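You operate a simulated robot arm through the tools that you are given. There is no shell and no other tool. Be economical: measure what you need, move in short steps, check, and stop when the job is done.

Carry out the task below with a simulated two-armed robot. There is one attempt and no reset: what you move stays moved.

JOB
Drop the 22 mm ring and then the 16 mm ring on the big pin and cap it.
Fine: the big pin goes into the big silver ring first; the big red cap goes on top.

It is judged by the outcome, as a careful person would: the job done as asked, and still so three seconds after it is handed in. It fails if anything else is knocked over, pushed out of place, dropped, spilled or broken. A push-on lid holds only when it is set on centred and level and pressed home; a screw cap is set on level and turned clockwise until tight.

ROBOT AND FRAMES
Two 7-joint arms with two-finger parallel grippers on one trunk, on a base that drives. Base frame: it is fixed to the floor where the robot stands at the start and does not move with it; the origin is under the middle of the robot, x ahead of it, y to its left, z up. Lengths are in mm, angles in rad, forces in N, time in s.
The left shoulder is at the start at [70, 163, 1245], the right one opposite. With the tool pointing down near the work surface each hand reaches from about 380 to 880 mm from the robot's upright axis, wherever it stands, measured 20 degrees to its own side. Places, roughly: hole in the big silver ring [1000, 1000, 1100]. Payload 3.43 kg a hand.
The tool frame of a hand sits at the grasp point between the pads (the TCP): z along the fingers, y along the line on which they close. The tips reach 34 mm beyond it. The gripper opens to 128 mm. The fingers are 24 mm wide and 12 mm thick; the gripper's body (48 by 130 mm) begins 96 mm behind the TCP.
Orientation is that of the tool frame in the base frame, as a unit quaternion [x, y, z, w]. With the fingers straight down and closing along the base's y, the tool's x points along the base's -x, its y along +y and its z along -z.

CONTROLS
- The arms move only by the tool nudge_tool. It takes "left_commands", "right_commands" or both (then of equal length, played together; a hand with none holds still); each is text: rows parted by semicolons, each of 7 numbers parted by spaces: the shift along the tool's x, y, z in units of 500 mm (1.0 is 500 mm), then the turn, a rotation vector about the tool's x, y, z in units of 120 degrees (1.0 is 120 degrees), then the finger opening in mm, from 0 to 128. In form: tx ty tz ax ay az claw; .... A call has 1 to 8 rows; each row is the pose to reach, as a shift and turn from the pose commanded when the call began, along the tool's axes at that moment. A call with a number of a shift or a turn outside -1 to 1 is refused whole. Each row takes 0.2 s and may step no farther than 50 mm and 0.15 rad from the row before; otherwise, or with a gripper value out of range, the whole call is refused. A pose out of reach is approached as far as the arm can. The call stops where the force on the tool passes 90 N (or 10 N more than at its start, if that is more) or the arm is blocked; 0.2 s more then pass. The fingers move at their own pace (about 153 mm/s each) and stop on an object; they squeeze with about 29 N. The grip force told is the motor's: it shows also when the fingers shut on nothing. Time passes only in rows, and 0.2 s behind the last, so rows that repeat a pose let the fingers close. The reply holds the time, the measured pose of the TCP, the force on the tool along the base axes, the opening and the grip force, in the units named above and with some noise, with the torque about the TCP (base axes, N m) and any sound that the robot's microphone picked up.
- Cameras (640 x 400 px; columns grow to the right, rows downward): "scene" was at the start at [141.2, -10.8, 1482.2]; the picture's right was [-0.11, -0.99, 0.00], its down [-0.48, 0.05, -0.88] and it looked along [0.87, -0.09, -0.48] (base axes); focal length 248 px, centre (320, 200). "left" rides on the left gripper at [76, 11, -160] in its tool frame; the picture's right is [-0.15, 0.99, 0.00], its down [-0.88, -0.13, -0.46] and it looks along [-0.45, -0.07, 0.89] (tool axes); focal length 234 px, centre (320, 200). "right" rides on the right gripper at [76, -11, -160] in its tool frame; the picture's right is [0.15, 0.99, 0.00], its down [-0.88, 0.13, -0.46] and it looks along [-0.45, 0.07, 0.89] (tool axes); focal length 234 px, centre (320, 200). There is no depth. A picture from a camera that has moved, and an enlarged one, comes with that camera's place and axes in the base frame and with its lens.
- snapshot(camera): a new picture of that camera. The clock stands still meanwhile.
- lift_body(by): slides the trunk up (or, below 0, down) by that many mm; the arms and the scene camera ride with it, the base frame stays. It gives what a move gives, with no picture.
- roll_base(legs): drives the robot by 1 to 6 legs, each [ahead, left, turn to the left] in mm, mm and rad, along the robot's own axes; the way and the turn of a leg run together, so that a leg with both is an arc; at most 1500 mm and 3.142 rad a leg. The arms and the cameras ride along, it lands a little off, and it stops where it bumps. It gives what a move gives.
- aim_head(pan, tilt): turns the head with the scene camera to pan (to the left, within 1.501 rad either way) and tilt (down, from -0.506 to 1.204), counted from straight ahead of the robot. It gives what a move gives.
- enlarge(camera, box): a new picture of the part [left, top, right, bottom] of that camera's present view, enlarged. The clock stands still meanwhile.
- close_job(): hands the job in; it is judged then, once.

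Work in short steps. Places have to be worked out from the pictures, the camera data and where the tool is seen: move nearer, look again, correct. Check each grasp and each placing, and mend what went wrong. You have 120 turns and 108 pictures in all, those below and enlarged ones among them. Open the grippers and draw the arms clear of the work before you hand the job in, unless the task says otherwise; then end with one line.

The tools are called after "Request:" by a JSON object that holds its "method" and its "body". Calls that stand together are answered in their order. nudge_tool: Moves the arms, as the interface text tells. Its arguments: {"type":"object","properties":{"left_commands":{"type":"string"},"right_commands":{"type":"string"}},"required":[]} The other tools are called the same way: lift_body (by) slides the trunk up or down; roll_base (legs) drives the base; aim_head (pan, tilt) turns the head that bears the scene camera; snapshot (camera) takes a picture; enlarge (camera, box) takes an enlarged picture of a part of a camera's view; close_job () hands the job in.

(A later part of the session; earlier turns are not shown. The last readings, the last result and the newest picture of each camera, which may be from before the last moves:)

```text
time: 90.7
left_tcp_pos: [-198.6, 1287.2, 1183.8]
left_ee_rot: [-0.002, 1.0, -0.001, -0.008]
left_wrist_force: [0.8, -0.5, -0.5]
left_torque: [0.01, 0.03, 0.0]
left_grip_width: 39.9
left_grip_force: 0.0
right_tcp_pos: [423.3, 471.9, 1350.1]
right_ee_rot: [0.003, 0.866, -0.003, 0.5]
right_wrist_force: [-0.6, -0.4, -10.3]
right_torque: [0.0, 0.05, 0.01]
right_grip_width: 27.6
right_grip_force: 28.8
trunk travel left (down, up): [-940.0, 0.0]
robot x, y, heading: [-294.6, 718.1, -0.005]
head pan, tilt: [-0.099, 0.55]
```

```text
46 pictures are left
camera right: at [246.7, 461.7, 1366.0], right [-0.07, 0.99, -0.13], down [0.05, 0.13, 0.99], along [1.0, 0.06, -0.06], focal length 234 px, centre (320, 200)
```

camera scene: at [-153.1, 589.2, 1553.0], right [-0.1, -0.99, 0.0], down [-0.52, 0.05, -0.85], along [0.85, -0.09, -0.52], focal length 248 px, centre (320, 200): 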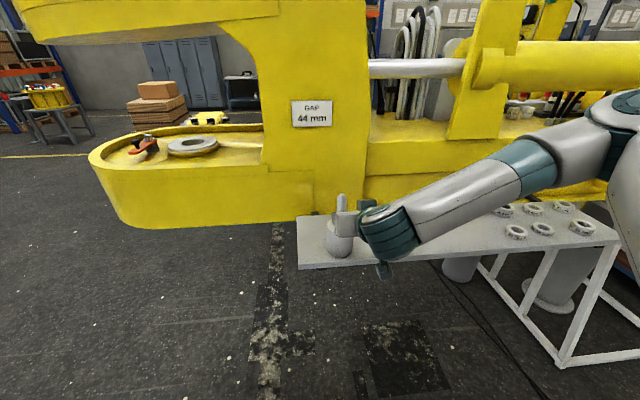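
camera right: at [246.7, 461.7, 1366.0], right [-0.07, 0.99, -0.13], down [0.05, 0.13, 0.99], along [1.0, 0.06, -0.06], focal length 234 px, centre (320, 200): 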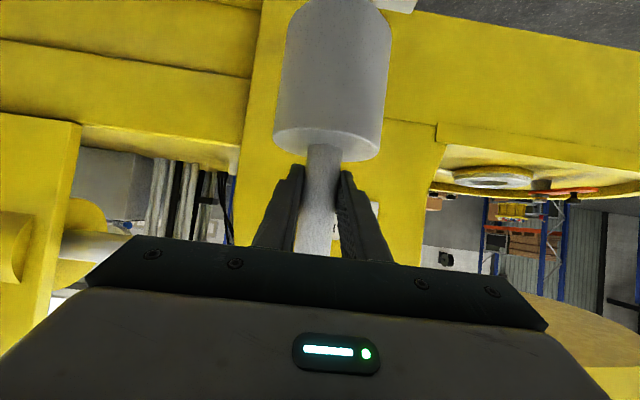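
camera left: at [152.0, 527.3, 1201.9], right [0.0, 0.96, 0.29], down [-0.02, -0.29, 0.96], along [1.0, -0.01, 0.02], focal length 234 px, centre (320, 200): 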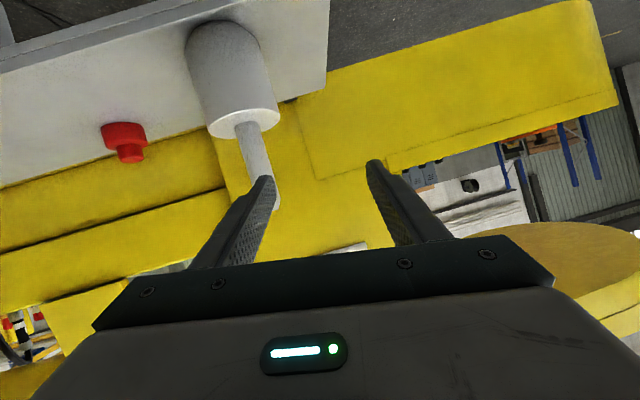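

Firm, upright (torque ≈0). I raise slightly by 18 mm, then drive left to line up with the ring, then partly ahead.

Request:
{"method": "nudge_tool", "body": {"right_commands": "-0.006 0 -0.0035 0 0 0 0; -0.015 0 -0.009 0 0 0 0; -0.025 0 -0.0145 0 0 0 0; -0.031 0 -0.018 0 0 0 0; -0.031 0 -0.018 0 0 0 0"}}

Request:
{"method": "roll_base", "body": {"legs": [[0, 560, 0.005]]}}

Request:
{"method": "aim_head", "body": {"pan": -0.2, "tilt": 0.4}}

Request:
{"method": "snapshot", "body": {"camera": "right"}}

Request:
{"method": "snapshot", "body": {"camera": "scene"}}

```text
time: 91.9
left_tcp_pos: [-198.8, 1286.6, 1182.7]
left_ee_rot: [-0.001, 1.0, -0.001, -0.008]
left_wrist_force: [-0.1, 0.0, -0.1]
left_torque: [-0.01, 0.01, 0.03]
left_grip_width: 39.6
left_grip_force: 0.1
right_tcp_pos: [424.1, 471.2, 1368.9]
right_ee_rot: [0.003, 0.866, -0.004, 0.5]
right_wrist_force: [0.2, -0.4, -10.8]
right_torque: [0.02, 0.06, 0.04]
right_grip_width: 27.5
right_grip_force: 29.1
trunk travel left (down, up): [-940.0, 0.0]
robot x, y, heading: [-297.0, 716.3, -0.005]
head pan, tilt: [-0.099, 0.55]
```

```text
time: 95.1
left_tcp_pos: [-197.2, 1847.3, 1184.3]
left_ee_rot: [-0.002, 1.0, 0.0, -0.008]
left_wrist_force: [-0.2, -1.1, -0.4]
left_torque: [0.02, 0.01, 0.0]
left_grip_width: 39.9
left_grip_force: 0.1
right_tcp_pos: [427.2, 1033.6, 1369.0]
right_ee_rot: [0.001, 0.866, -0.001, 0.499]
right_wrist_force: [0.6, 0.2, -11.3]
right_torque: [0.01, 0.09, 0.02]
right_grip_width: 27.3
right_grip_force: 28.5
trunk travel left (down, up): [-940.0, 0.0]
robot x, y, heading: [-297.4, 1277.6, -0.004]
head pan, tilt: [-0.099, 0.55]
```

```text
time: 95.8
left_tcp_pos: [-198.7, 1849.4, 1183.4]
left_ee_rot: [-0.003, 1.0, -0.002, -0.008]
left_wrist_force: [-0.6, -0.7, 1.1]
left_torque: [0.03, -0.01, 0.02]
left_grip_width: 40.3
left_grip_force: 0.0
right_tcp_pos: [426.8, 1033.5, 1368.8]
right_ee_rot: [0.002, 0.867, -0.003, 0.498]
right_wrist_force: [-0.4, 0.3, -10.4]
right_torque: [0.01, 0.08, 0.01]
right_grip_width: 27.5
right_grip_force: 29.2
trunk travel left (down, up): [-940.0, 0.0]
robot x, y, heading: [-294.7, 1276.2, -0.001]
head pan, tilt: [-0.201, 0.4]
```

```text
45 pictures are left
camera right: at [250.3, 1024.6, 1383.6], right [-0.07, 0.99, -0.13], down [0.05, 0.13, 0.99], along [1.0, 0.06, -0.06], focal length 234 px, centre (320, 200)
```

right: 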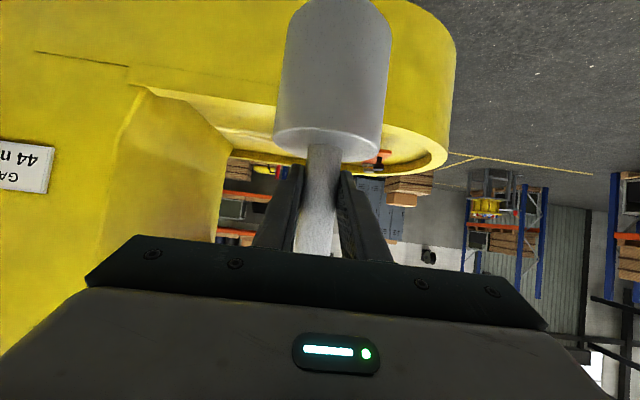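

```text
44 pictures are left
camera scene: at [-149.6, 1258.6, 1706.6], right [-0.2, -0.98, 0.0], down [-0.38, 0.08, -0.92], along [0.9, -0.19, -0.39], focal length 248 px, centre (320, 200)
```

scene: 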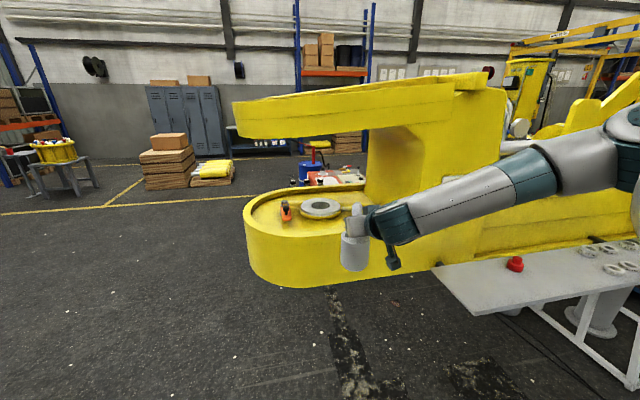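

The right elbow rides high, and approaching square-on would drive it into the column. I lower the trunk while raising the hand (keeping the pin height), then will approach with the robot turned about 40° to the right from the open left side.

Request:
{"method": "nudge_tool", "body": {"right_commands": "-0.012 0 -0.007 0 0 0 0; -0.045 0 -0.026 0 0 0 0; -0.085 0 -0.049 0 0 0 0; -0.125 0 -0.072 0 0 0 0; -0.165 0 -0.095 0 0 0 0; -0.205 0 -0.118 0 0 0 0; -0.245 0 -0.141 0 0 0 0; -0.26 0 -0.15 0 0 0 0"}}

Request:
{"method": "lift_body", "body": {"by": -150}}

Request:
{"method": "snapshot", "body": {"camera": "scene"}}

```text
time: 97.6
left_tcp_pos: [-198.0, 1849.3, 1184.3]
left_ee_rot: [-0.003, 1.0, -0.001, -0.008]
left_wrist_force: [0.6, -0.9, 0.2]
left_torque: [0.02, 0.0, 0.0]
left_grip_width: 39.8
left_grip_force: 0.0
right_tcp_pos: [427.7, 1035.4, 1518.9]
right_ee_rot: [0.001, 0.866, -0.002, 0.5]
right_wrist_force: [0.2, 0.2, -10.6]
right_torque: [-0.01, 0.1, 0.0]
right_grip_width: 27.6
right_grip_force: 29.2
trunk travel left (down, up): [-940.0, 0.0]
robot x, y, heading: [-294.2, 1281.4, 0.0]
head pan, tilt: [-0.201, 0.4]
```

```text
time: 99.4
left_tcp_pos: [-198.7, 1850.1, 1032.8]
left_ee_rot: [-0.003, 1.0, -0.001, -0.008]
left_wrist_force: [-0.4, 0.1, 0.1]
left_torque: [0.02, 0.01, 0.0]
left_grip_width: 39.8
left_grip_force: 0.0
right_tcp_pos: [427.0, 1035.1, 1369.3]
right_ee_rot: [0.002, 0.866, -0.003, 0.499]
right_wrist_force: [0.7, -0.9, -11.0]
right_torque: [-0.03, 0.07, -0.01]
right_grip_width: 27.7
right_grip_force: 28.5
trunk travel left (down, up): [-790.0, 150.0]
robot x, y, heading: [-292.1, 1281.5, -0.007]
head pan, tilt: [-0.201, 0.4]
```

```text
43 pictures are left
camera scene: at [-150.0, 1259.1, 1556.7], right [-0.2, -0.98, 0.0], down [-0.38, 0.08, -0.92], along [0.9, -0.19, -0.39], focal length 248 px, centre (320, 200)
```

scene: 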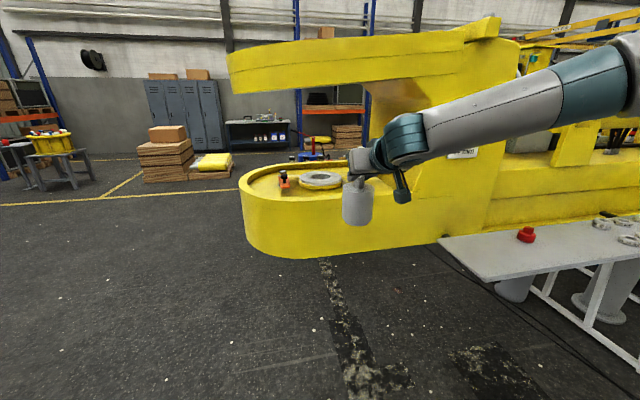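

The forearm still slopes up to the elbow. I lower the trunk another 200 mm while raising the hand by the same amount.

Request:
{"method": "nudge_tool", "body": {"right_commands": "-0.012 0 -0.007 0 0 0 0; -0.045 0 -0.026 0 0 0 0; -0.085 0 -0.049 0 0 0 0; -0.125 0 -0.072 0 0 0 0; -0.165 0 -0.095 0 0 0 0; -0.205 0 -0.118 0 0 0 0; -0.245 0 -0.141 0 0 0 0; -0.26 0 -0.15 0 0 0 0"}}

Request:
{"method": "lift_body", "body": {"by": -155}}

Request:
{"method": "nudge_tool", "body": {"right_commands": "-0.01 0 -0.006 0 0 0 0; -0.035 0 -0.02 0 0 0 0; -0.06 0 -0.035 0 0 0 0; -0.08 0 -0.046 0 0 0 0; -0.087 0 -0.05 0 0 0 0"}}

Request:
{"method": "lift_body", "body": {"by": -50}}

Request:
{"method": "snapshot", "body": {"camera": "scene"}}

```text
time: 101.2
left_tcp_pos: [-198.6, 1848.8, 1033.1]
left_ee_rot: [-0.003, 1.0, -0.002, -0.008]
left_wrist_force: [0.4, 0.2, 0.3]
left_torque: [0.02, 0.0, -0.01]
left_grip_width: 39.7
left_grip_force: 0.1
right_tcp_pos: [426.7, 1034.9, 1519.0]
right_ee_rot: [0.001, 0.867, -0.002, 0.498]
right_wrist_force: [-0.4, 0.8, -10.9]
right_torque: [-0.01, 0.1, 0.02]
right_grip_width: 27.4
right_grip_force: 28.9
trunk travel left (down, up): [-790.0, 150.0]
robot x, y, heading: [-291.2, 1278.8, -0.005]
head pan, tilt: [-0.201, 0.4]
```

```text
time: 103.0
left_tcp_pos: [-198.3, 1848.8, 879.4]
left_ee_rot: [-0.002, 1.0, -0.001, -0.007]
left_wrist_force: [-0.2, 0.5, 0.5]
left_torque: [0.02, 0.03, -0.03]
left_grip_width: 39.8
left_grip_force: 0.1
right_tcp_pos: [427.1, 1035.2, 1364.2]
right_ee_rot: [0.002, 0.867, -0.003, 0.499]
right_wrist_force: [0.1, -0.5, -11.2]
right_torque: [-0.02, 0.06, 0.02]
right_grip_width: 27.5
right_grip_force: 29.1
trunk travel left (down, up): [-635.0, 305.0]
robot x, y, heading: [-293.3, 1281.7, -0.003]
head pan, tilt: [-0.201, 0.4]
```

```text
time: 104.2
left_tcp_pos: [-198.2, 1848.5, 879.1]
left_ee_rot: [-0.002, 1.0, -0.002, -0.007]
left_wrist_force: [0.1, 0.4, 0.9]
left_torque: [0.0, 0.02, 0.0]
left_grip_width: 39.8
left_grip_force: 0.1
right_tcp_pos: [426.9, 1035.1, 1414.7]
right_ee_rot: [0.001, 0.867, -0.002, 0.499]
right_wrist_force: [0.7, 0.8, -11.2]
right_torque: [-0.01, 0.06, -0.01]
right_grip_width: 27.4
right_grip_force: 28.5
trunk travel left (down, up): [-635.0, 305.0]
robot x, y, heading: [-292.9, 1279.3, -0.01]
head pan, tilt: [-0.201, 0.4]
```

```text
time: 105.1
left_tcp_pos: [-199.5, 1848.8, 829.6]
left_ee_rot: [-0.003, 1.0, -0.001, -0.008]
left_wrist_force: [0.9, -0.4, -0.8]
left_torque: [0.0, -0.01, -0.01]
left_grip_width: 39.8
left_grip_force: 0.2
right_tcp_pos: [427.8, 1035.2, 1365.7]
right_ee_rot: [0.001, 0.866, -0.002, 0.499]
right_wrist_force: [-0.1, -0.6, -10.7]
right_torque: [-0.01, 0.09, 0.02]
right_grip_width: 27.5
right_grip_force: 28.9
trunk travel left (down, up): [-585.0, 355.0]
robot x, y, heading: [-290.8, 1279.1, -0.006]
head pan, tilt: [-0.201, 0.4]
```

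```text
42 pictures are left
camera scene: at [-150.4, 1259.2, 1351.7], right [-0.2, -0.98, 0.0], down [-0.38, 0.08, -0.92], along [0.9, -0.19, -0.39], focal length 248 px, centre (320, 200)
```

scene: 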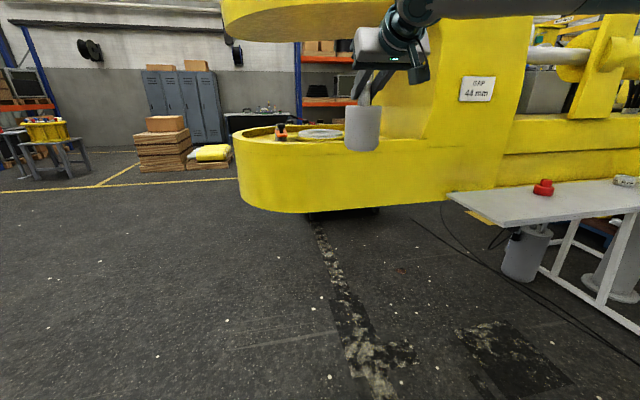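

I tilt the head up to see the arm relative to the overhang.

Request:
{"method": "aim_head", "body": {"pan": -0.4, "tilt": 0.0}}

Request:
{"method": "snapshot", "body": {"camera": "scene"}}

```text
time: 106.0
left_tcp_pos: [-198.7, 1848.6, 828.4]
left_ee_rot: [-0.003, 1.0, -0.001, -0.008]
left_wrist_force: [-0.5, -0.8, 0.5]
left_torque: [-0.04, 0.03, 0.02]
left_grip_width: 39.9
left_grip_force: 0.0
right_tcp_pos: [428.0, 1035.3, 1363.9]
right_ee_rot: [0.001, 0.867, -0.002, 0.499]
right_wrist_force: [-0.3, 0.4, -10.6]
right_torque: [0.03, 0.05, -0.01]
right_grip_width: 27.4
right_grip_force: 29.4
trunk travel left (down, up): [-585.0, 355.0]
robot x, y, heading: [-295.4, 1280.9, -0.007]
head pan, tilt: [-0.4, 0.0]
```

```text
41 pictures are left
camera scene: at [-157.9, 1242.7, 1388.6], right [-0.39, -0.92, 0.0], down [0.0, 0.0, -1.0], along [0.92, -0.39, 0.0], focal length 248 px, centre (320, 200)
```

scene: 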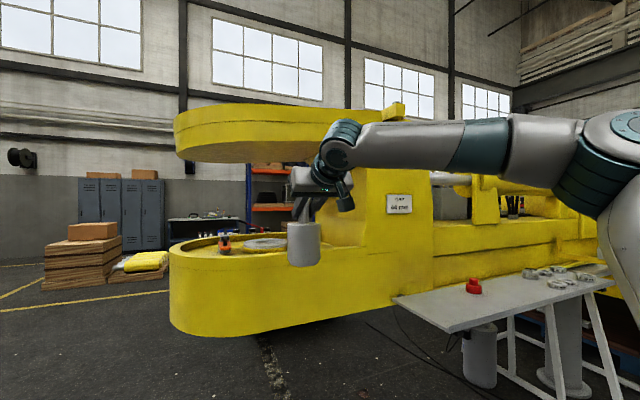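

Now the forearm is level (~z 1470), fitting between rim (≈1210) and overhang (≈1580). I turn 20° right for column clearance, then line TCP up with y≈1030.

Request:
{"method": "roll_base", "body": {"legs": [[0, 0, -0.342], [-77, 212, 0]]}}

Request:
{"method": "aim_head", "body": {"pan": -0.1, "tilt": 0.1}}

Request:
{"method": "snapshot", "body": {"camera": "scene"}}

Request:
{"method": "snapshot", "body": {"camera": "right"}}

```text
time: 108.8
left_tcp_pos: [-12.9, 2010.2, 829.3]
left_ee_rot: [0.168, 0.986, 0.0, -0.007]
left_wrist_force: [-0.8, -0.1, -0.3]
left_torque: [-0.01, -0.01, 0.02]
left_grip_width: 40.0
left_grip_force: 0.1
right_tcp_pos: [303.5, 1035.5, 1365.3]
right_ee_rot: [0.149, 0.854, -0.087, 0.49]
right_wrist_force: [0.9, -0.1, -10.1]
right_torque: [0.05, 0.12, -0.02]
right_grip_width: 27.6
right_grip_force: 29.3
trunk travel left (down, up): [-585.0, 355.0]
robot x, y, heading: [-290.0, 1503.4, -0.346]
head pan, tilt: [-0.4, 0.0]
```

```text
time: 109.6
left_tcp_pos: [-12.9, 2011.1, 828.7]
left_ee_rot: [0.168, 0.986, 0.0, -0.008]
left_wrist_force: [0.1, 0.5, 0.3]
left_torque: [0.0, -0.01, 0.0]
left_grip_width: 39.6
left_grip_force: 0.1
right_tcp_pos: [303.7, 1033.7, 1362.9]
right_ee_rot: [0.149, 0.854, -0.087, 0.49]
right_wrist_force: [-0.1, -0.2, -11.4]
right_torque: [0.04, 0.1, -0.02]
right_grip_width: 27.3
right_grip_force: 29.1
trunk travel left (down, up): [-585.0, 355.0]
robot x, y, heading: [-291.2, 1507.3, -0.343]
head pan, tilt: [-0.099, 0.099]
```

```text
40 pictures are left
camera scene: at [-161.3, 1447.6, 1379.6], right [-0.43, -0.9, 0.0], down [-0.09, 0.04, -0.99], along [0.9, -0.43, -0.1], focal length 248 px, centre (320, 200)
```

scene: 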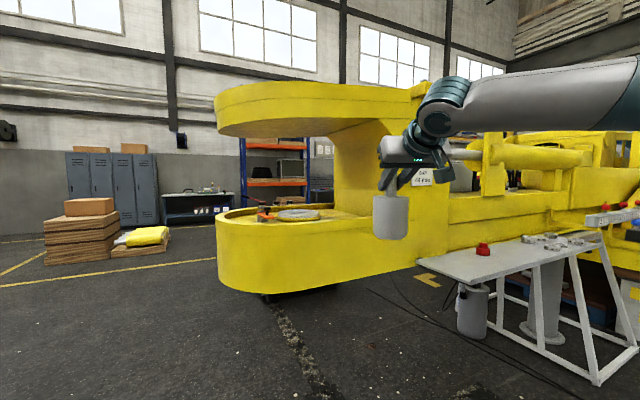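

```text
39 pictures are left
camera right: at [133.3, 1084.2, 1379.3], right [0.27, 0.95, -0.13], down [0.09, 0.11, 0.99], along [0.96, -0.28, -0.06], focal length 234 px, centre (320, 200)
```

right: 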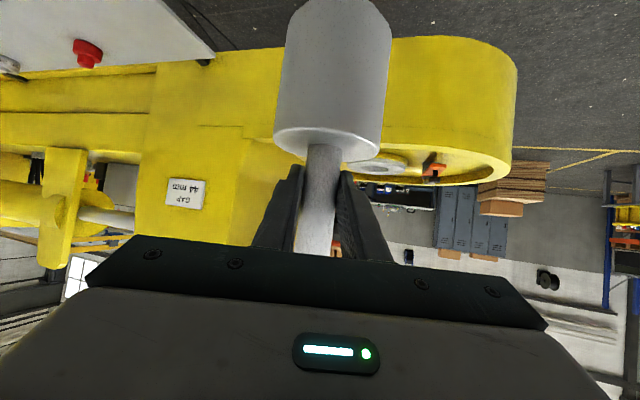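

The posture looks fine. I zoom on the ring from this bearing to refine its x,y.

Request:
{"method": "enlarge", "body": {"camera": "scene", "box": [210, 180, 370, 260]}}

Request:
{"method": "roll_base", "body": {"legs": [[268, 97, 0]]}}

Request:
{"method": "snapshot", "body": {"camera": "scene"}}

```text
4.00 times, centred on (290, 220) of scene
camera zoom: at [-161.3, 1447.6, 1379.6], right [-0.43, -0.9, 0.0], down [-0.09, 0.04, -0.99], along [0.9, -0.43, -0.1], focal length 994 px, centre (440, 120)
```

zoom: 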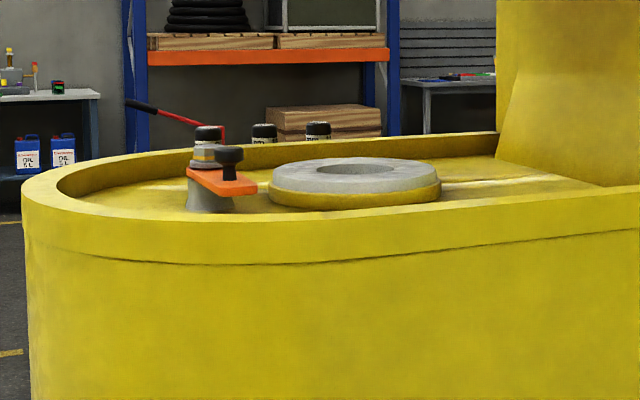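

```text
time: 111.5
left_tcp_pos: [270.6, 2012.3, 828.8]
left_ee_rot: [0.168, 0.986, 0.0, -0.008]
left_wrist_force: [0.6, -0.8, 0.7]
left_torque: [0.02, 0.02, 0.01]
left_grip_width: 39.9
left_grip_force: 0.1
right_tcp_pos: [587.4, 1034.8, 1363.7]
right_ee_rot: [0.149, 0.854, -0.087, 0.491]
right_wrist_force: [-0.1, 0.6, -10.9]
right_torque: [0.02, 0.09, 0.01]
right_grip_width: 27.5
right_grip_force: 28.5
trunk travel left (down, up): [-585.0, 355.0]
robot x, y, heading: [-7.9, 1506.0, -0.346]
head pan, tilt: [-0.099, 0.099]
```

```text
37 pictures are left
camera scene: at [122.5, 1448.4, 1379.6], right [-0.43, -0.9, 0.0], down [-0.09, 0.04, -0.99], along [0.9, -0.43, -0.1], focal length 248 px, centre (320, 200)
```

scene: 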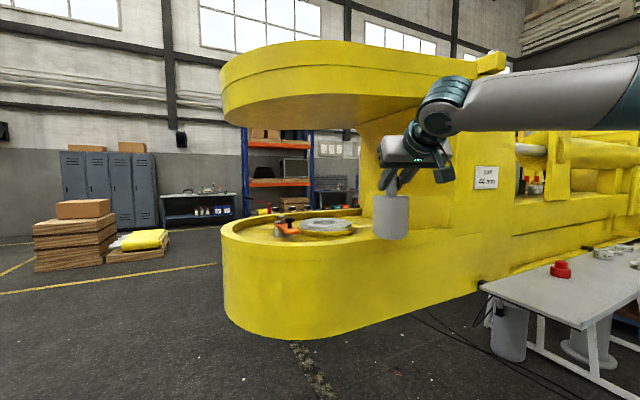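

Request:
{"method": "enlarge", "body": {"camera": "scene", "box": [250, 190, 410, 270]}}

Request:
{"method": "enlarge", "body": {"camera": "right", "box": [240, 40, 480, 240]}}

```text
4.00 times, centred on (330, 230) of scene
camera zoom: at [122.5, 1448.4, 1379.6], right [-0.43, -0.9, 0.0], down [-0.09, 0.04, -0.99], along [0.9, -0.43, -0.1], focal length 994 px, centre (280, 80)
```

zoom: 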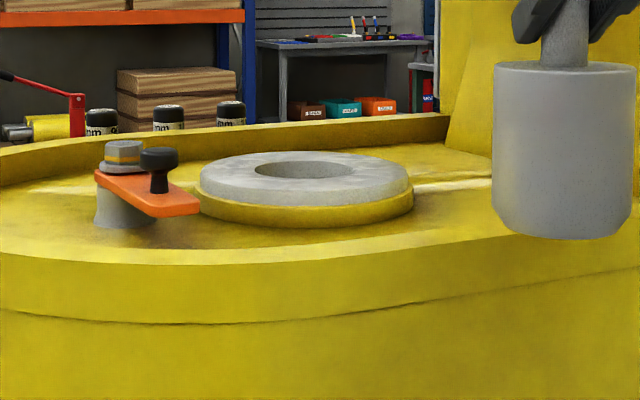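

```text
2.00 times, centred on (360, 140) of right
camera zoom: at [417.2, 1085.1, 1379.7], right [0.27, 0.96, -0.13], down [0.09, 0.11, 0.99], along [0.96, -0.28, -0.06], focal length 468 px, centre (240, 320)
```

zoom: 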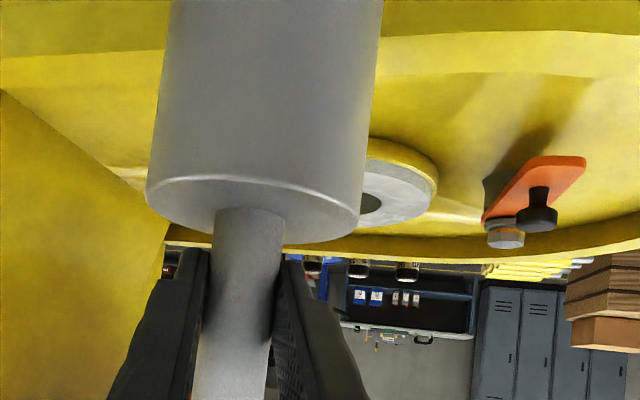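

Ring centre is now about (985, 1011, z≈1193); hole ≈97 mm vs. pin body ≈81 mm. I move ahead over the rim first and check the wrench for contact.

Request:
{"method": "roll_base", "body": {"legs": [[136, 30, 0]]}}

Request:
{"method": "snapshot", "body": {"camera": "scene"}}

```text
time: 112.9
left_tcp_pos: [408.0, 1993.4, 828.6]
left_ee_rot: [0.168, 0.986, 0.001, -0.007]
left_wrist_force: [-0.2, 0.4, 0.3]
left_torque: [-0.02, 0.0, -0.02]
left_grip_width: 40.2
left_grip_force: 0.1
right_tcp_pos: [724.6, 1016.2, 1364.0]
right_ee_rot: [0.149, 0.854, -0.087, 0.491]
right_wrist_force: [-0.1, -0.2, -11.1]
right_torque: [0.06, 0.07, 0.01]
right_grip_width: 27.5
right_grip_force: 29.5
trunk travel left (down, up): [-585.0, 355.0]
robot x, y, heading: [129.0, 1487.0, -0.343]
head pan, tilt: [-0.099, 0.099]
```

```text
34 pictures are left
camera scene: at [260.8, 1430.2, 1379.7], right [-0.43, -0.9, 0.0], down [-0.09, 0.04, -0.99], along [0.9, -0.43, -0.1], focal length 248 px, centre (320, 200)
```

scene: 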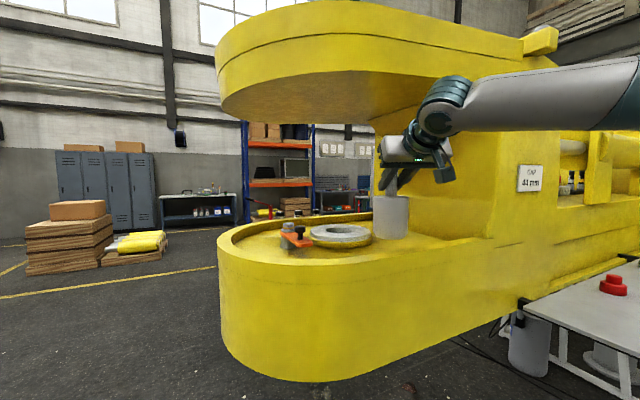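

Over the rim without contact; the wrist clears the overhang by about 40 mm. I go on 160 mm.

Request:
{"method": "roll_base", "body": {"legs": [[152, 50, 0]]}}

Request:
{"method": "enlarge", "body": {"camera": "scene", "box": [270, 150, 430, 270]}}

Request:
{"method": "enlarge", "body": {"camera": "right", "box": [200, 0, 480, 220]}}

```text
time: 114.3
left_tcp_pos: [567.3, 1988.3, 828.8]
left_ee_rot: [0.169, 0.986, 0.0, -0.008]
left_wrist_force: [0.1, -0.7, 0.2]
left_torque: [0.02, 0.0, -0.02]
left_grip_width: 40.1
left_grip_force: 0.0
right_tcp_pos: [883.7, 1011.9, 1363.7]
right_ee_rot: [0.15, 0.854, -0.087, 0.491]
right_wrist_force: [-0.1, 0.0, -10.1]
right_torque: [0.03, 0.06, -0.03]
right_grip_width: 27.8
right_grip_force: 29.4
trunk travel left (down, up): [-585.0, 355.0]
robot x, y, heading: [291.6, 1486.2, -0.343]
head pan, tilt: [-0.099, 0.099]
```

```text
3.33 times, centred on (350, 210) of scene
camera zoom: at [419.3, 1425.7, 1379.7], right [-0.43, -0.9, 0.0], down [-0.09, 0.04, -0.99], along [0.9, -0.43, -0.1], focal length 828 px, centre (220, 167)
```

zoom: 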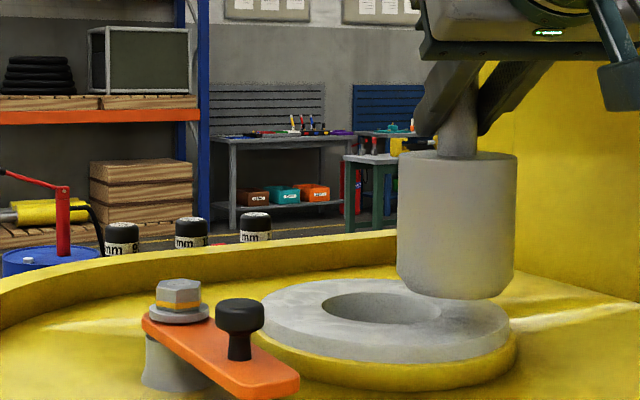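

```text
1.82 times, centred on (340, 110) of right
camera zoom: at [713.3, 1061.8, 1379.9], right [0.27, 0.95, -0.13], down [0.09, 0.11, 0.99], along [0.96, -0.28, -0.06], focal length 426 px, centre (284, 364)
```

zoom: 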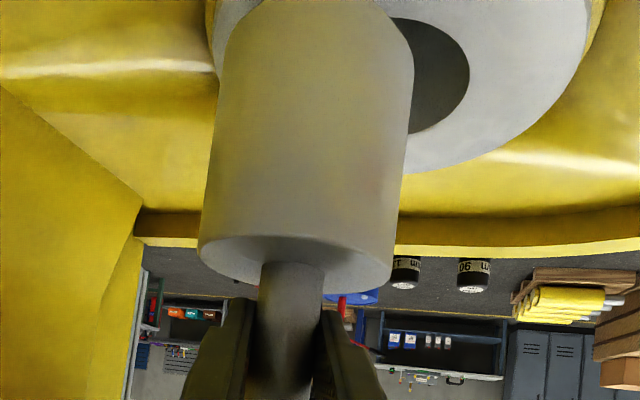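

Request:
{"method": "enlarge", "body": {"camera": "scene", "box": [320, 210, 410, 270]}}

```text
6.67 times, centred on (365, 240) of scene
camera zoom: at [419.3, 1425.7, 1379.7], right [-0.43, -0.9, 0.0], down [-0.09, 0.04, -0.99], along [0.9, -0.43, -0.1], focal length 1657 px, centre (20, -67)
```

zoom: 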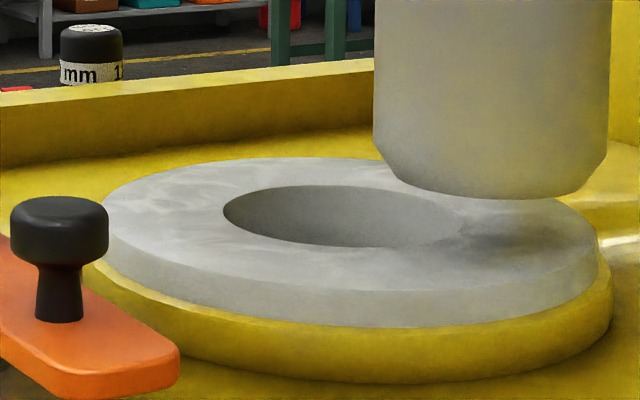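

Combining both cameras, the ring centre is near (964, 1024). I drive that offset gently and compare pin against hole again.

Request:
{"method": "roll_base", "body": {"legs": [[71, 38, 0]]}}

Request:
{"method": "enlarge", "body": {"camera": "scene", "box": [310, 180, 430, 270]}}

Request:
{"method": "snapshot", "body": {"camera": "right"}}

```text
time: 115.3
left_tcp_pos: [647.1, 2000.4, 828.8]
left_ee_rot: [0.168, 0.986, 0.0, -0.007]
left_wrist_force: [-0.2, 0.1, -0.4]
left_torque: [0.02, 0.04, 0.03]
left_grip_width: 40.0
left_grip_force: 0.1
right_tcp_pos: [963.6, 1022.9, 1363.6]
right_ee_rot: [0.15, 0.854, -0.087, 0.491]
right_wrist_force: [0.4, -0.3, -10.7]
right_torque: [0.03, 0.07, -0.04]
right_grip_width: 27.4
right_grip_force: 29.0
trunk travel left (down, up): [-585.0, 355.0]
robot x, y, heading: [361.3, 1498.0, -0.349]
head pan, tilt: [-0.099, 0.099]
```

```text
4.44 times, centred on (370, 225) of scene
camera zoom: at [498.8, 1436.9, 1379.6], right [-0.43, -0.9, 0.0], down [-0.09, 0.04, -0.99], along [0.9, -0.43, -0.1], focal length 1105 px, centre (98, 89)
```

zoom: 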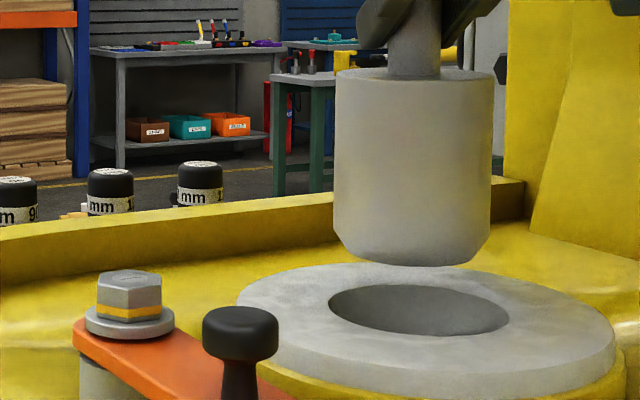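

```text
29 pictures are left
camera right: at [792.6, 1072.8, 1379.5], right [0.27, 0.95, -0.13], down [0.09, 0.11, 0.99], along [0.96, -0.28, -0.06], focal length 234 px, centre (320, 200)
```

right: 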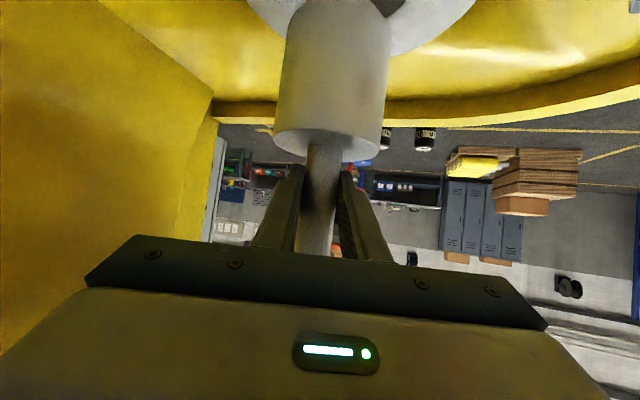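

Laterally the pin is aligned within ~3 mm; combining both views suggests the hole centre is ~20 mm nearer to the robot and the ring top at z≈1205. I move back 20 mm and down 12 mm with the arm and look again.

Request:
{"method": "nudge_tool", "body": {"right_commands": "0.007 0 -0.004 0 0 0 0; 0.018 0 -0.01 0 0 0 0; 0.03 0 -0.0165 0 0 0 0; 0.041 0 -0.0225 0 0 0 0; 0.041 0 -0.0225 0 0 0 0"}}

Request:
{"method": "enlarge", "body": {"camera": "scene", "box": [310, 180, 430, 270]}}

Request:
{"method": "enlarge", "body": {"camera": "right", "box": [220, 0, 500, 160]}}

```text
time: 116.5
left_tcp_pos: [647.0, 1999.7, 828.0]
left_ee_rot: [0.168, 0.986, 0.0, -0.008]
left_wrist_force: [-0.3, 0.1, 0.8]
left_torque: [0.05, 0.03, 0.03]
left_grip_width: 39.9
left_grip_force: 0.0
right_tcp_pos: [943.2, 1030.0, 1351.2]
right_ee_rot: [0.15, 0.854, -0.088, 0.489]
right_wrist_force: [0.2, -0.7, -9.7]
right_torque: [0.02, 0.05, 0.03]
right_grip_width: 27.6
right_grip_force: 28.8
trunk travel left (down, up): [-585.0, 355.0]
robot x, y, heading: [369.6, 1494.5, -0.346]
head pan, tilt: [-0.099, 0.099]
```

```text
4.44 times, centred on (370, 225) of scene
camera zoom: at [499.3, 1437.1, 1379.5], right [-0.43, -0.9, 0.0], down [-0.09, 0.04, -0.99], along [0.9, -0.43, -0.1], focal length 1105 px, centre (98, 89)
```

zoom: 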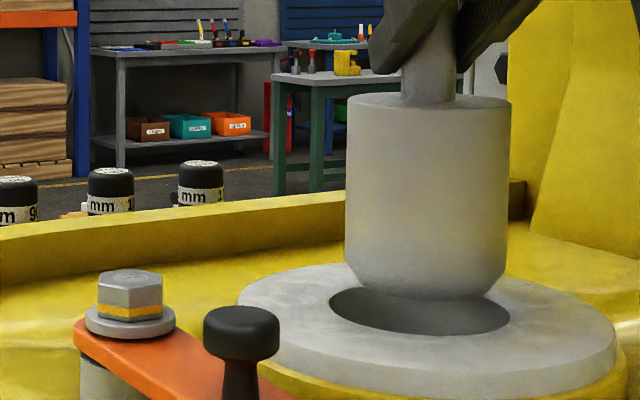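

```text
2.29 times, centred on (360, 80) of right
camera zoom: at [774.1, 1079.7, 1366.9], right [0.27, 0.95, -0.13], down [0.09, 0.11, 0.99], along [0.96, -0.28, -0.06], focal length 535 px, centre (229, 474)
```

zoom: 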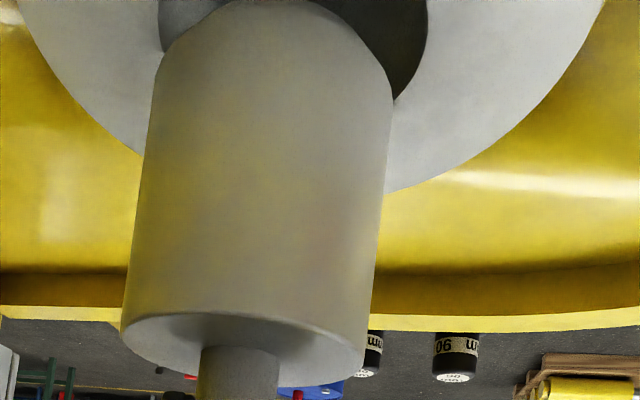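

Both cameras now agree: the hole is about 4 mm further left and ~2 mm ahead, with pin bottom ~15 mm above the ring. I correct and lower 22 mm slowly.

Request:
{"method": "nudge_tool", "body": {"right_commands": "-0.002 0.008 0.0035 0 0 0 0; 0.0066 0.008 0.0085 0 0 0 0; 0.0153 0.008 0.0136 0 0 0 0; 0.0239 0.008 0.0186 0 0 0 0; 0.0308 0.008 0.0226 0 0 0 0; 0.036 0.008 0.0256 0 0 0 0; 0.036 0.008 0.0256 0 0 0 0"}}

Request:
{"method": "enlarge", "body": {"camera": "scene", "box": [310, 180, 430, 270]}}

```text
time: 118.1
left_tcp_pos: [647.3, 1998.8, 828.2]
left_ee_rot: [0.168, 0.986, 0.0, -0.008]
left_wrist_force: [0.1, 0.2, -0.1]
left_torque: [0.02, -0.02, 0.02]
left_grip_width: 40.0
left_grip_force: 0.1
right_tcp_pos: [946.3, 1032.2, 1329.8]
right_ee_rot: [0.15, 0.854, -0.088, 0.491]
right_wrist_force: [-0.6, 0.6, -11.3]
right_torque: [0.01, 0.1, 0.02]
right_grip_width: 27.5
right_grip_force: 29.2
trunk travel left (down, up): [-585.0, 355.0]
robot x, y, heading: [368.8, 1499.1, -0.346]
head pan, tilt: [-0.099, 0.099]
```

```text
4.44 times, centred on (370, 225) of scene
camera zoom: at [498.6, 1437.1, 1379.6], right [-0.43, -0.9, 0.0], down [-0.09, 0.04, -0.99], along [0.9, -0.43, -0.1], focal length 1105 px, centre (98, 89)
```

zoom: 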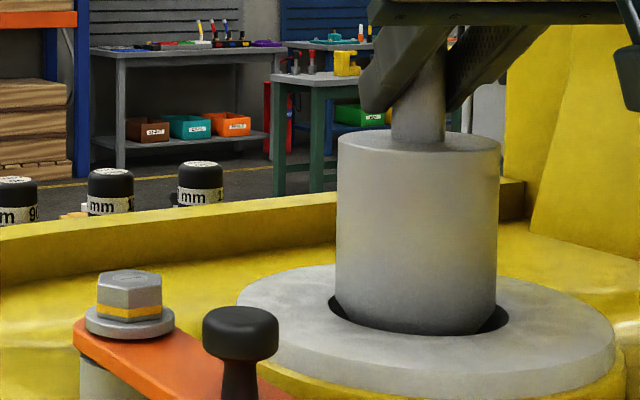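

The pin is entering the hole with no contact force. I continue lowering in small steps.

Request:
{"method": "nudge_tool", "body": {"right_commands": "0.007 0 0.004 0 0 0 0; 0.014 0 0.008 0 0 0 0; 0.021 0 0.012 0 0 0 0; 0.028 0 0.016 0 0 0 0; 0.035 0 0.02 0 0 0 0; 0.035 0 0.02 0 0 0 0"}}

Request:
{"method": "enlarge", "body": {"camera": "right", "box": [220, 0, 500, 160]}}

```text
time: 119.5
left_tcp_pos: [647.6, 1999.3, 829.5]
left_ee_rot: [0.168, 0.986, 0.001, -0.007]
left_wrist_force: [-0.1, 0.0, -0.3]
left_torque: [0.0, -0.02, -0.02]
left_grip_width: 39.9
left_grip_force: 0.1
right_tcp_pos: [947.0, 1031.9, 1309.3]
right_ee_rot: [0.15, 0.854, -0.087, 0.491]
right_wrist_force: [0.7, 0.4, -10.3]
right_torque: [0.04, 0.09, -0.02]
right_grip_width: 27.5
right_grip_force: 28.6
trunk travel left (down, up): [-585.0, 355.0]
robot x, y, heading: [366.4, 1493.2, -0.345]
head pan, tilt: [-0.099, 0.099]
```

```text
2.29 times, centred on (360, 80) of right
camera zoom: at [776.7, 1083.4, 1325.0], right [0.27, 0.95, -0.13], down [0.09, 0.11, 0.99], along [0.96, -0.28, -0.06], focal length 535 px, centre (229, 474)
```

zoom: 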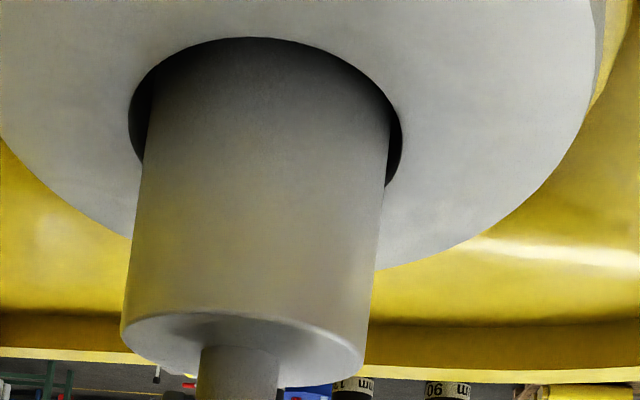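

Well centred. I lower another 40 mm.

Request:
{"method": "nudge_tool", "body": {"right_commands": "0.0086 0 0.005 0 0 0 0; 0.0173 0 0.01 0 0 0 0; 0.026 0 0.015 0 0 0 0; 0.0345 0 0.02 0 0 0 0; 0.043 0 0.025 0 0 0 0; 0.052 0 0.03 0 0 0 0; 0.0605 0 0.035 0 0 0 0; 0.069 0 0.04 0 0 0 0"}}

Request:
{"method": "enlarge", "body": {"camera": "scene", "box": [290, 150, 450, 270]}}

```text
time: 121.3
left_tcp_pos: [647.4, 1999.5, 828.5]
left_ee_rot: [0.168, 0.986, 0.0, -0.007]
left_wrist_force: [0.1, -0.3, -0.2]
left_torque: [-0.01, 0.01, 0.0]
left_grip_width: 40.0
left_grip_force: 0.1
right_tcp_pos: [945.3, 1032.7, 1269.2]
right_ee_rot: [0.15, 0.854, -0.087, 0.491]
right_wrist_force: [0.9, 0.5, -10.7]
right_torque: [0.05, 0.07, 0.02]
right_grip_width: 27.5
right_grip_force: 28.7
trunk travel left (down, up): [-585.0, 355.0]
robot x, y, heading: [365.4, 1497.2, -0.346]
head pan, tilt: [-0.099, 0.099]
```

```text
3.33 times, centred on (370, 210) of scene
camera zoom: at [498.7, 1437.0, 1379.6], right [-0.43, -0.9, 0.0], down [-0.09, 0.04, -0.99], along [0.9, -0.43, -0.1], focal length 828 px, centre (153, 167)
```

zoom: 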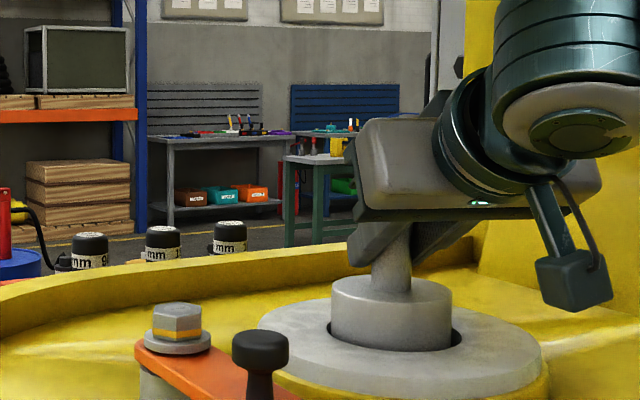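

Body top is still about 33 mm above the ring; still no contact. I go on in 3 mm steps.

Request:
{"method": "nudge_tool", "body": {"right_commands": "0.0052 0 0.003 0 0 0 0; 0.0104 0 0.006 0 0 0 0; 0.0156 0 0.009 0 0 0 0; 0.0207 0 0.012 0 0 0 0; 0.026 0 0.015 0 0 0 0; 0.031 0 0.018 0 0 0 0; 0.0345 0 0.02 0 0 0 0; 0.0345 0 0.02 0 0 0 0"}}

```text
time: 123.1
left_tcp_pos: [646.6, 1999.8, 829.4]
left_ee_rot: [0.169, 0.986, 0.0, -0.008]
left_wrist_force: [-0.6, -0.1, 0.2]
left_torque: [0.0, 0.02, 0.01]
left_grip_width: 39.9
left_grip_force: 0.1
right_tcp_pos: [946.1, 1031.7, 1248.2]
right_ee_rot: [0.15, 0.854, -0.087, 0.49]
right_wrist_force: [0.1, -0.3, -10.8]
right_torque: [0.06, 0.08, 0.0]
right_grip_width: 27.6
right_grip_force: 28.5
trunk travel left (down, up): [-585.0, 355.0]
robot x, y, heading: [364.8, 1495.1, -0.349]
head pan, tilt: [-0.099, 0.099]
```

Still hanging free (−10.8 N). Another 10 mm in 1.5 mm steps, then look.

Request:
{"method": "nudge_tool", "body": {"right_commands": "0.0026 0 0.0015 0 0 0 0; 0.0052 0 0.003 0 0 0 0; 0.0078 0 0.0045 0 0 0 0; 0.0104 0 0.006 0 0 0 0; 0.013 0 0.0075 0 0 0 0; 0.0156 0 0.009 0 0 0 0; 0.0173 0 0.01 0 0 0 0; 0.0173 0 0.01 0 0 0 0"}}

Request:
{"method": "enlarge", "body": {"camera": "scene", "box": [290, 150, 450, 270]}}

```text
time: 124.9
left_tcp_pos: [646.5, 1999.5, 828.5]
left_ee_rot: [0.169, 0.986, 0.0, -0.008]
left_wrist_force: [-0.6, 0.3, 0.4]
left_torque: [0.02, 0.03, -0.01]
left_grip_width: 39.6
left_grip_force: 0.0
right_tcp_pos: [945.8, 1032.1, 1238.3]
right_ee_rot: [0.15, 0.854, -0.087, 0.491]
right_wrist_force: [0.3, 0.6, -11.5]
right_torque: [0.05, 0.1, -0.01]
right_grip_width: 27.4
right_grip_force: 28.1
trunk travel left (down, up): [-585.0, 355.0]
robot x, y, heading: [363.4, 1492.7, -0.35]
head pan, tilt: [-0.099, 0.099]
```

```text
3.33 times, centred on (370, 210) of scene
camera zoom: at [498.6, 1437.1, 1379.6], right [-0.43, -0.9, 0.0], down [-0.09, 0.04, -0.99], along [0.9, -0.43, -0.1], focal length 828 px, centre (153, 167)
```

zoom: 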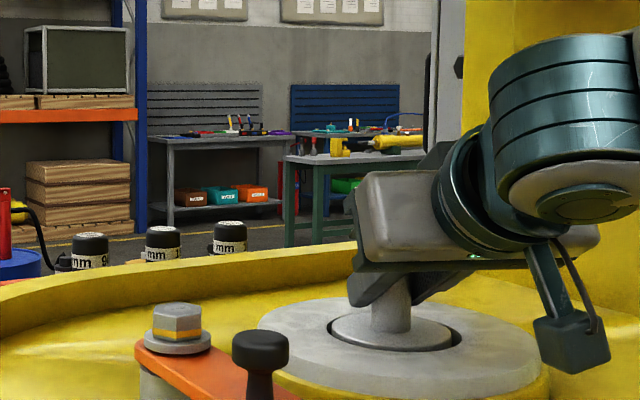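

Body top is nearly flush. I feel for the seat another 5 mm in 1 mm steps.

Request:
{"method": "nudge_tool", "body": {"right_commands": "0.0017 0 0.001 0 0 0 0; 0.0035 0 0.002 0 0 0 0; 0.0052 0 0.003 0 0 0 0; 0.007 0 0.004 0 0 0 0; 0.0086 0 0.005 0 0 0 0; 0.0086 0 0.005 0 0 0 0"}}

```text
time: 126.3
left_tcp_pos: [646.7, 2000.0, 827.7]
left_ee_rot: [0.169, 0.986, 0.001, -0.009]
left_wrist_force: [1.3, 0.5, -0.4]
left_torque: [-0.01, 0.03, 0.01]
left_grip_width: 40.2
left_grip_force: 0.0
right_tcp_pos: [946.0, 1032.8, 1236.2]
right_ee_rot: [0.15, 0.853, -0.087, 0.492]
right_wrist_force: [3.7, -2.8, 0.2]
right_torque: [0.0, -0.42, -0.1]
right_grip_width: 27.4
right_grip_force: 28.6
trunk travel left (down, up): [-585.0, 355.0]
robot x, y, heading: [363.9, 1497.3, -0.344]
head pan, tilt: [-0.099, 0.099]
```

Contact: the weight is now carried. I check whether it is the pin seating or a fingertip on the ring.

Request:
{"method": "enlarge", "body": {"camera": "scene", "box": [340, 205, 420, 255]}}

Request:
{"method": "enlarge", "body": {"camera": "right", "box": [220, 80, 440, 260]}}

```text
8.00 times, centred on (380, 230) of scene
camera zoom: at [498.1, 1437.4, 1379.8], right [-0.43, -0.9, 0.0], down [-0.09, 0.04, -0.99], along [0.9, -0.43, -0.1], focal length 1988 px, centre (-160, -40)
```

zoom: 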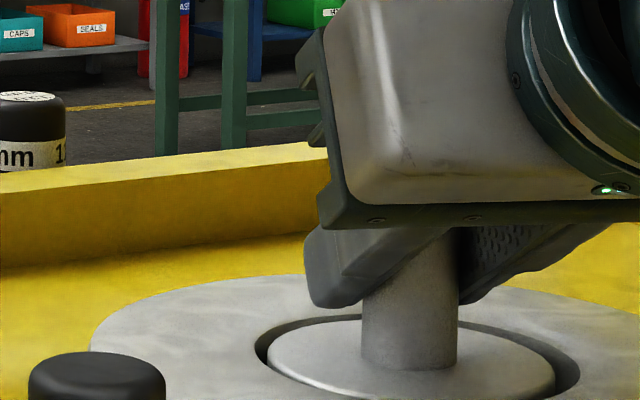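

```text
2.22 times, centred on (330, 170) of right
camera zoom: at [776.0, 1082.8, 1251.8], right [0.27, 0.95, -0.13], down [0.09, 0.11, 0.99], along [0.96, -0.28, -0.06], focal length 520 px, centre (298, 267)
```

zoom: 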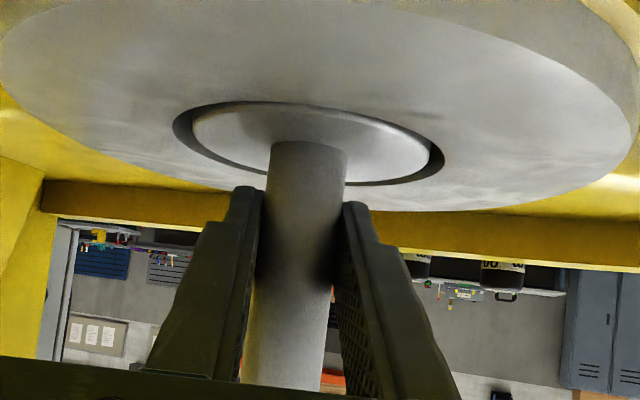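

The body top is flush and the contact lever (~40 mm forward) fits the pin's bottom edge touching the seat. I open the fingers slightly and check.

Request:
{"method": "nudge_tool", "body": {"right_commands": "0 0 0 0 0 0 29; 0 0 0 0 0 0 31; 0 0 0 0 0 0 36; 0 0 0 0 0 0 50; 0 0 0 0 0 0 50"}}

Request:
{"method": "enlarge", "body": {"camera": "right", "box": [220, 80, 440, 260]}}

```text
time: 127.5
left_tcp_pos: [645.8, 2001.0, 829.0]
left_ee_rot: [0.169, 0.986, -0.001, -0.007]
left_wrist_force: [-0.2, -0.4, 0.4]
left_torque: [0.01, 0.01, 0.04]
left_grip_width: 39.8
left_grip_force: 0.0
right_tcp_pos: [945.4, 1033.7, 1236.9]
right_ee_rot: [0.151, 0.854, -0.089, 0.491]
right_wrist_force: [-0.3, -0.6, -0.2]
right_torque: [0.01, 0.0, 0.01]
right_grip_width: 50.0
right_grip_force: 0.1
trunk travel left (down, up): [-585.0, 355.0]
robot x, y, heading: [364.4, 1498.0, -0.349]
head pan, tilt: [-0.099, 0.099]
```

```text
2.22 times, centred on (330, 170) of right
camera zoom: at [775.3, 1083.5, 1251.3], right [0.27, 0.95, -0.13], down [0.09, 0.11, 0.99], along [0.96, -0.28, -0.06], focal length 520 px, centre (298, 267)
```

zoom: 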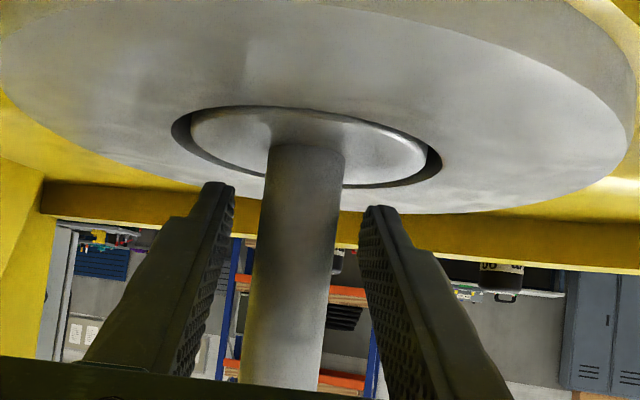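

The pin stands seated and upright at about (945, 1033), stem top ≈1305. I withdraw the hand along the fingers, back out the way I came, and go to the rings.

Request:
{"method": "nudge_tool", "body": {"right_commands": "0 0 -0.02 0 0 0 80; 0 0 -0.08 0 0 0 80; 0 0 -0.14 0 0 0 80; 0 0 -0.2 0 0 0 80; 0 0 -0.26 0 0 0 80; 0 0 -0.26 0 0 0 80"}}

Request:
{"method": "roll_base", "body": {"legs": [[-602, -217, 0], [0, 0, 0.347], [-20, -1400, 0]]}}

Request:
{"method": "aim_head", "body": {"pan": -0.35, "tilt": 0.45}}

Request:
{"method": "snapshot", "body": {"camera": "scene"}}

```text
time: 128.9
left_tcp_pos: [646.7, 2000.7, 829.2]
left_ee_rot: [0.168, 0.986, 0.001, -0.008]
left_wrist_force: [-0.3, 0.6, 0.4]
left_torque: [-0.02, -0.02, 0.05]
left_grip_width: 39.7
left_grip_force: 0.0
right_tcp_pos: [839.4, 1072.9, 1299.9]
right_ee_rot: [0.15, 0.854, -0.087, 0.491]
right_wrist_force: [0.2, -0.3, 0.8]
right_torque: [0.0, 0.01, 0.01]
right_grip_width: 79.9
right_grip_force: 0.1
trunk travel left (down, up): [-585.0, 355.0]
robot x, y, heading: [365.8, 1493.7, -0.346]
head pan, tilt: [-0.099, 0.099]
```

```text
time: 140.2
left_tcp_pos: [-196.2, 661.1, 829.0]
left_ee_rot: [-0.012, 1.0, -0.001, -0.006]
left_wrist_force: [-0.1, 0.2, 1.0]
left_torque: [0.0, 0.01, 0.01]
left_grip_width: 39.7
left_grip_force: 0.0
right_tcp_pos: [311.7, -139.2, 1300.6]
right_ee_rot: [-0.006, 0.867, 0.002, 0.499]
right_wrist_force: [-0.4, 0.6, 0.2]
right_torque: [0.02, 0.0, -0.02]
right_grip_width: 80.3
right_grip_force: 0.0
trunk travel left (down, up): [-585.0, 355.0]
robot x, y, heading: [-278.1, 86.8, 0.013]
head pan, tilt: [-0.099, 0.099]
```

```text
time: 141.0
left_tcp_pos: [-196.6, 660.7, 828.3]
left_ee_rot: [-0.011, 1.0, -0.001, -0.007]
left_wrist_force: [-0.3, 0.4, -0.2]
left_torque: [-0.02, -0.01, -0.03]
left_grip_width: 39.9
left_grip_force: 0.0
right_tcp_pos: [311.7, -140.6, 1300.9]
right_ee_rot: [-0.006, 0.867, 0.002, 0.498]
right_wrist_force: [-0.9, -0.5, 0.4]
right_torque: [0.02, 0.01, 0.03]
right_grip_width: 80.2
right_grip_force: 0.0
trunk travel left (down, up): [-585.0, 355.0]
robot x, y, heading: [-280.4, 92.7, 0.012]
head pan, tilt: [-0.351, 0.45]
```

```text
19 pictures are left
camera scene: at [-142.0, 59.5, 1347.3], right [-0.33, -0.94, 0.0], down [-0.41, 0.14, -0.9], along [0.85, -0.3, -0.43], focal length 248 px, centre (320, 200)
```

scene: 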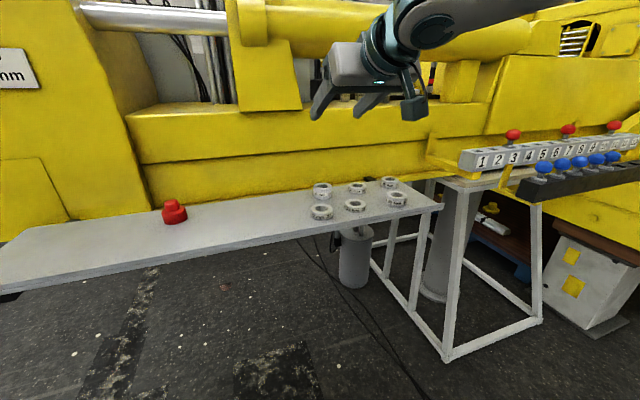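

The six rings are in place. I bring the right hand low above the 22 mm ring (≈(436, −148)) and check with the hand camera.

Request:
{"method": "nudge_tool", "body": {"right_commands": "0.048 -0.003 0.061 0 0 0 92; 0.095 -0.006 0.123 0 0 0 92; 0.143 -0.008 0.184 0 0 0 92; 0.191 -0.011 0.245 0 0 0 92; 0.238 -0.013 0.307 0 0 0 92; 0.286 -0.016 0.368 0 0 0 92; 0.286 -0.016 0.368 0 0 0 92"}}

Request:
{"method": "snapshot", "body": {"camera": "right"}}

```text
time: 142.6
left_tcp_pos: [-196.5, 660.5, 828.3]
left_ee_rot: [-0.012, 1.0, -0.001, -0.007]
left_wrist_force: [0.0, 1.0, -0.4]
left_torque: [0.01, -0.01, -0.01]
left_grip_width: 39.9
left_grip_force: 0.1
right_tcp_pos: [398.5, -145.9, 1084.9]
right_ee_rot: [-0.006, 0.866, 0.002, 0.499]
right_wrist_force: [0.4, -0.6, 0.9]
right_torque: [0.0, 0.02, 0.0]
right_grip_width: 91.7
right_grip_force: 0.0
trunk travel left (down, up): [-585.0, 355.0]
robot x, y, heading: [-277.5, 90.0, 0.009]
head pan, tilt: [-0.351, 0.45]
```

```text
18 pictures are left
camera right: at [221.6, -159.2, 1100.4], right [-0.09, 0.99, -0.13], down [0.05, 0.13, 0.99], along [1.0, 0.08, -0.06], focal length 234 px, centre (320, 200)
```

right: 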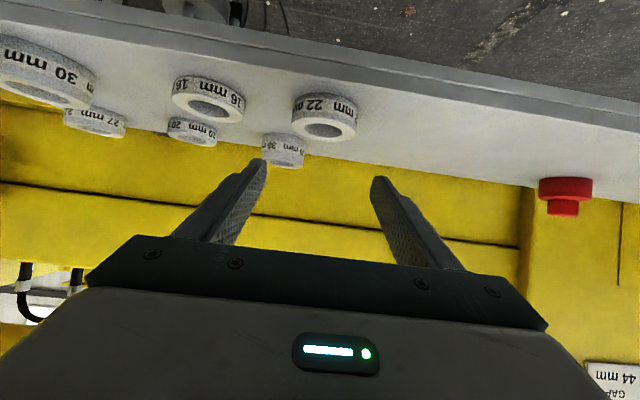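

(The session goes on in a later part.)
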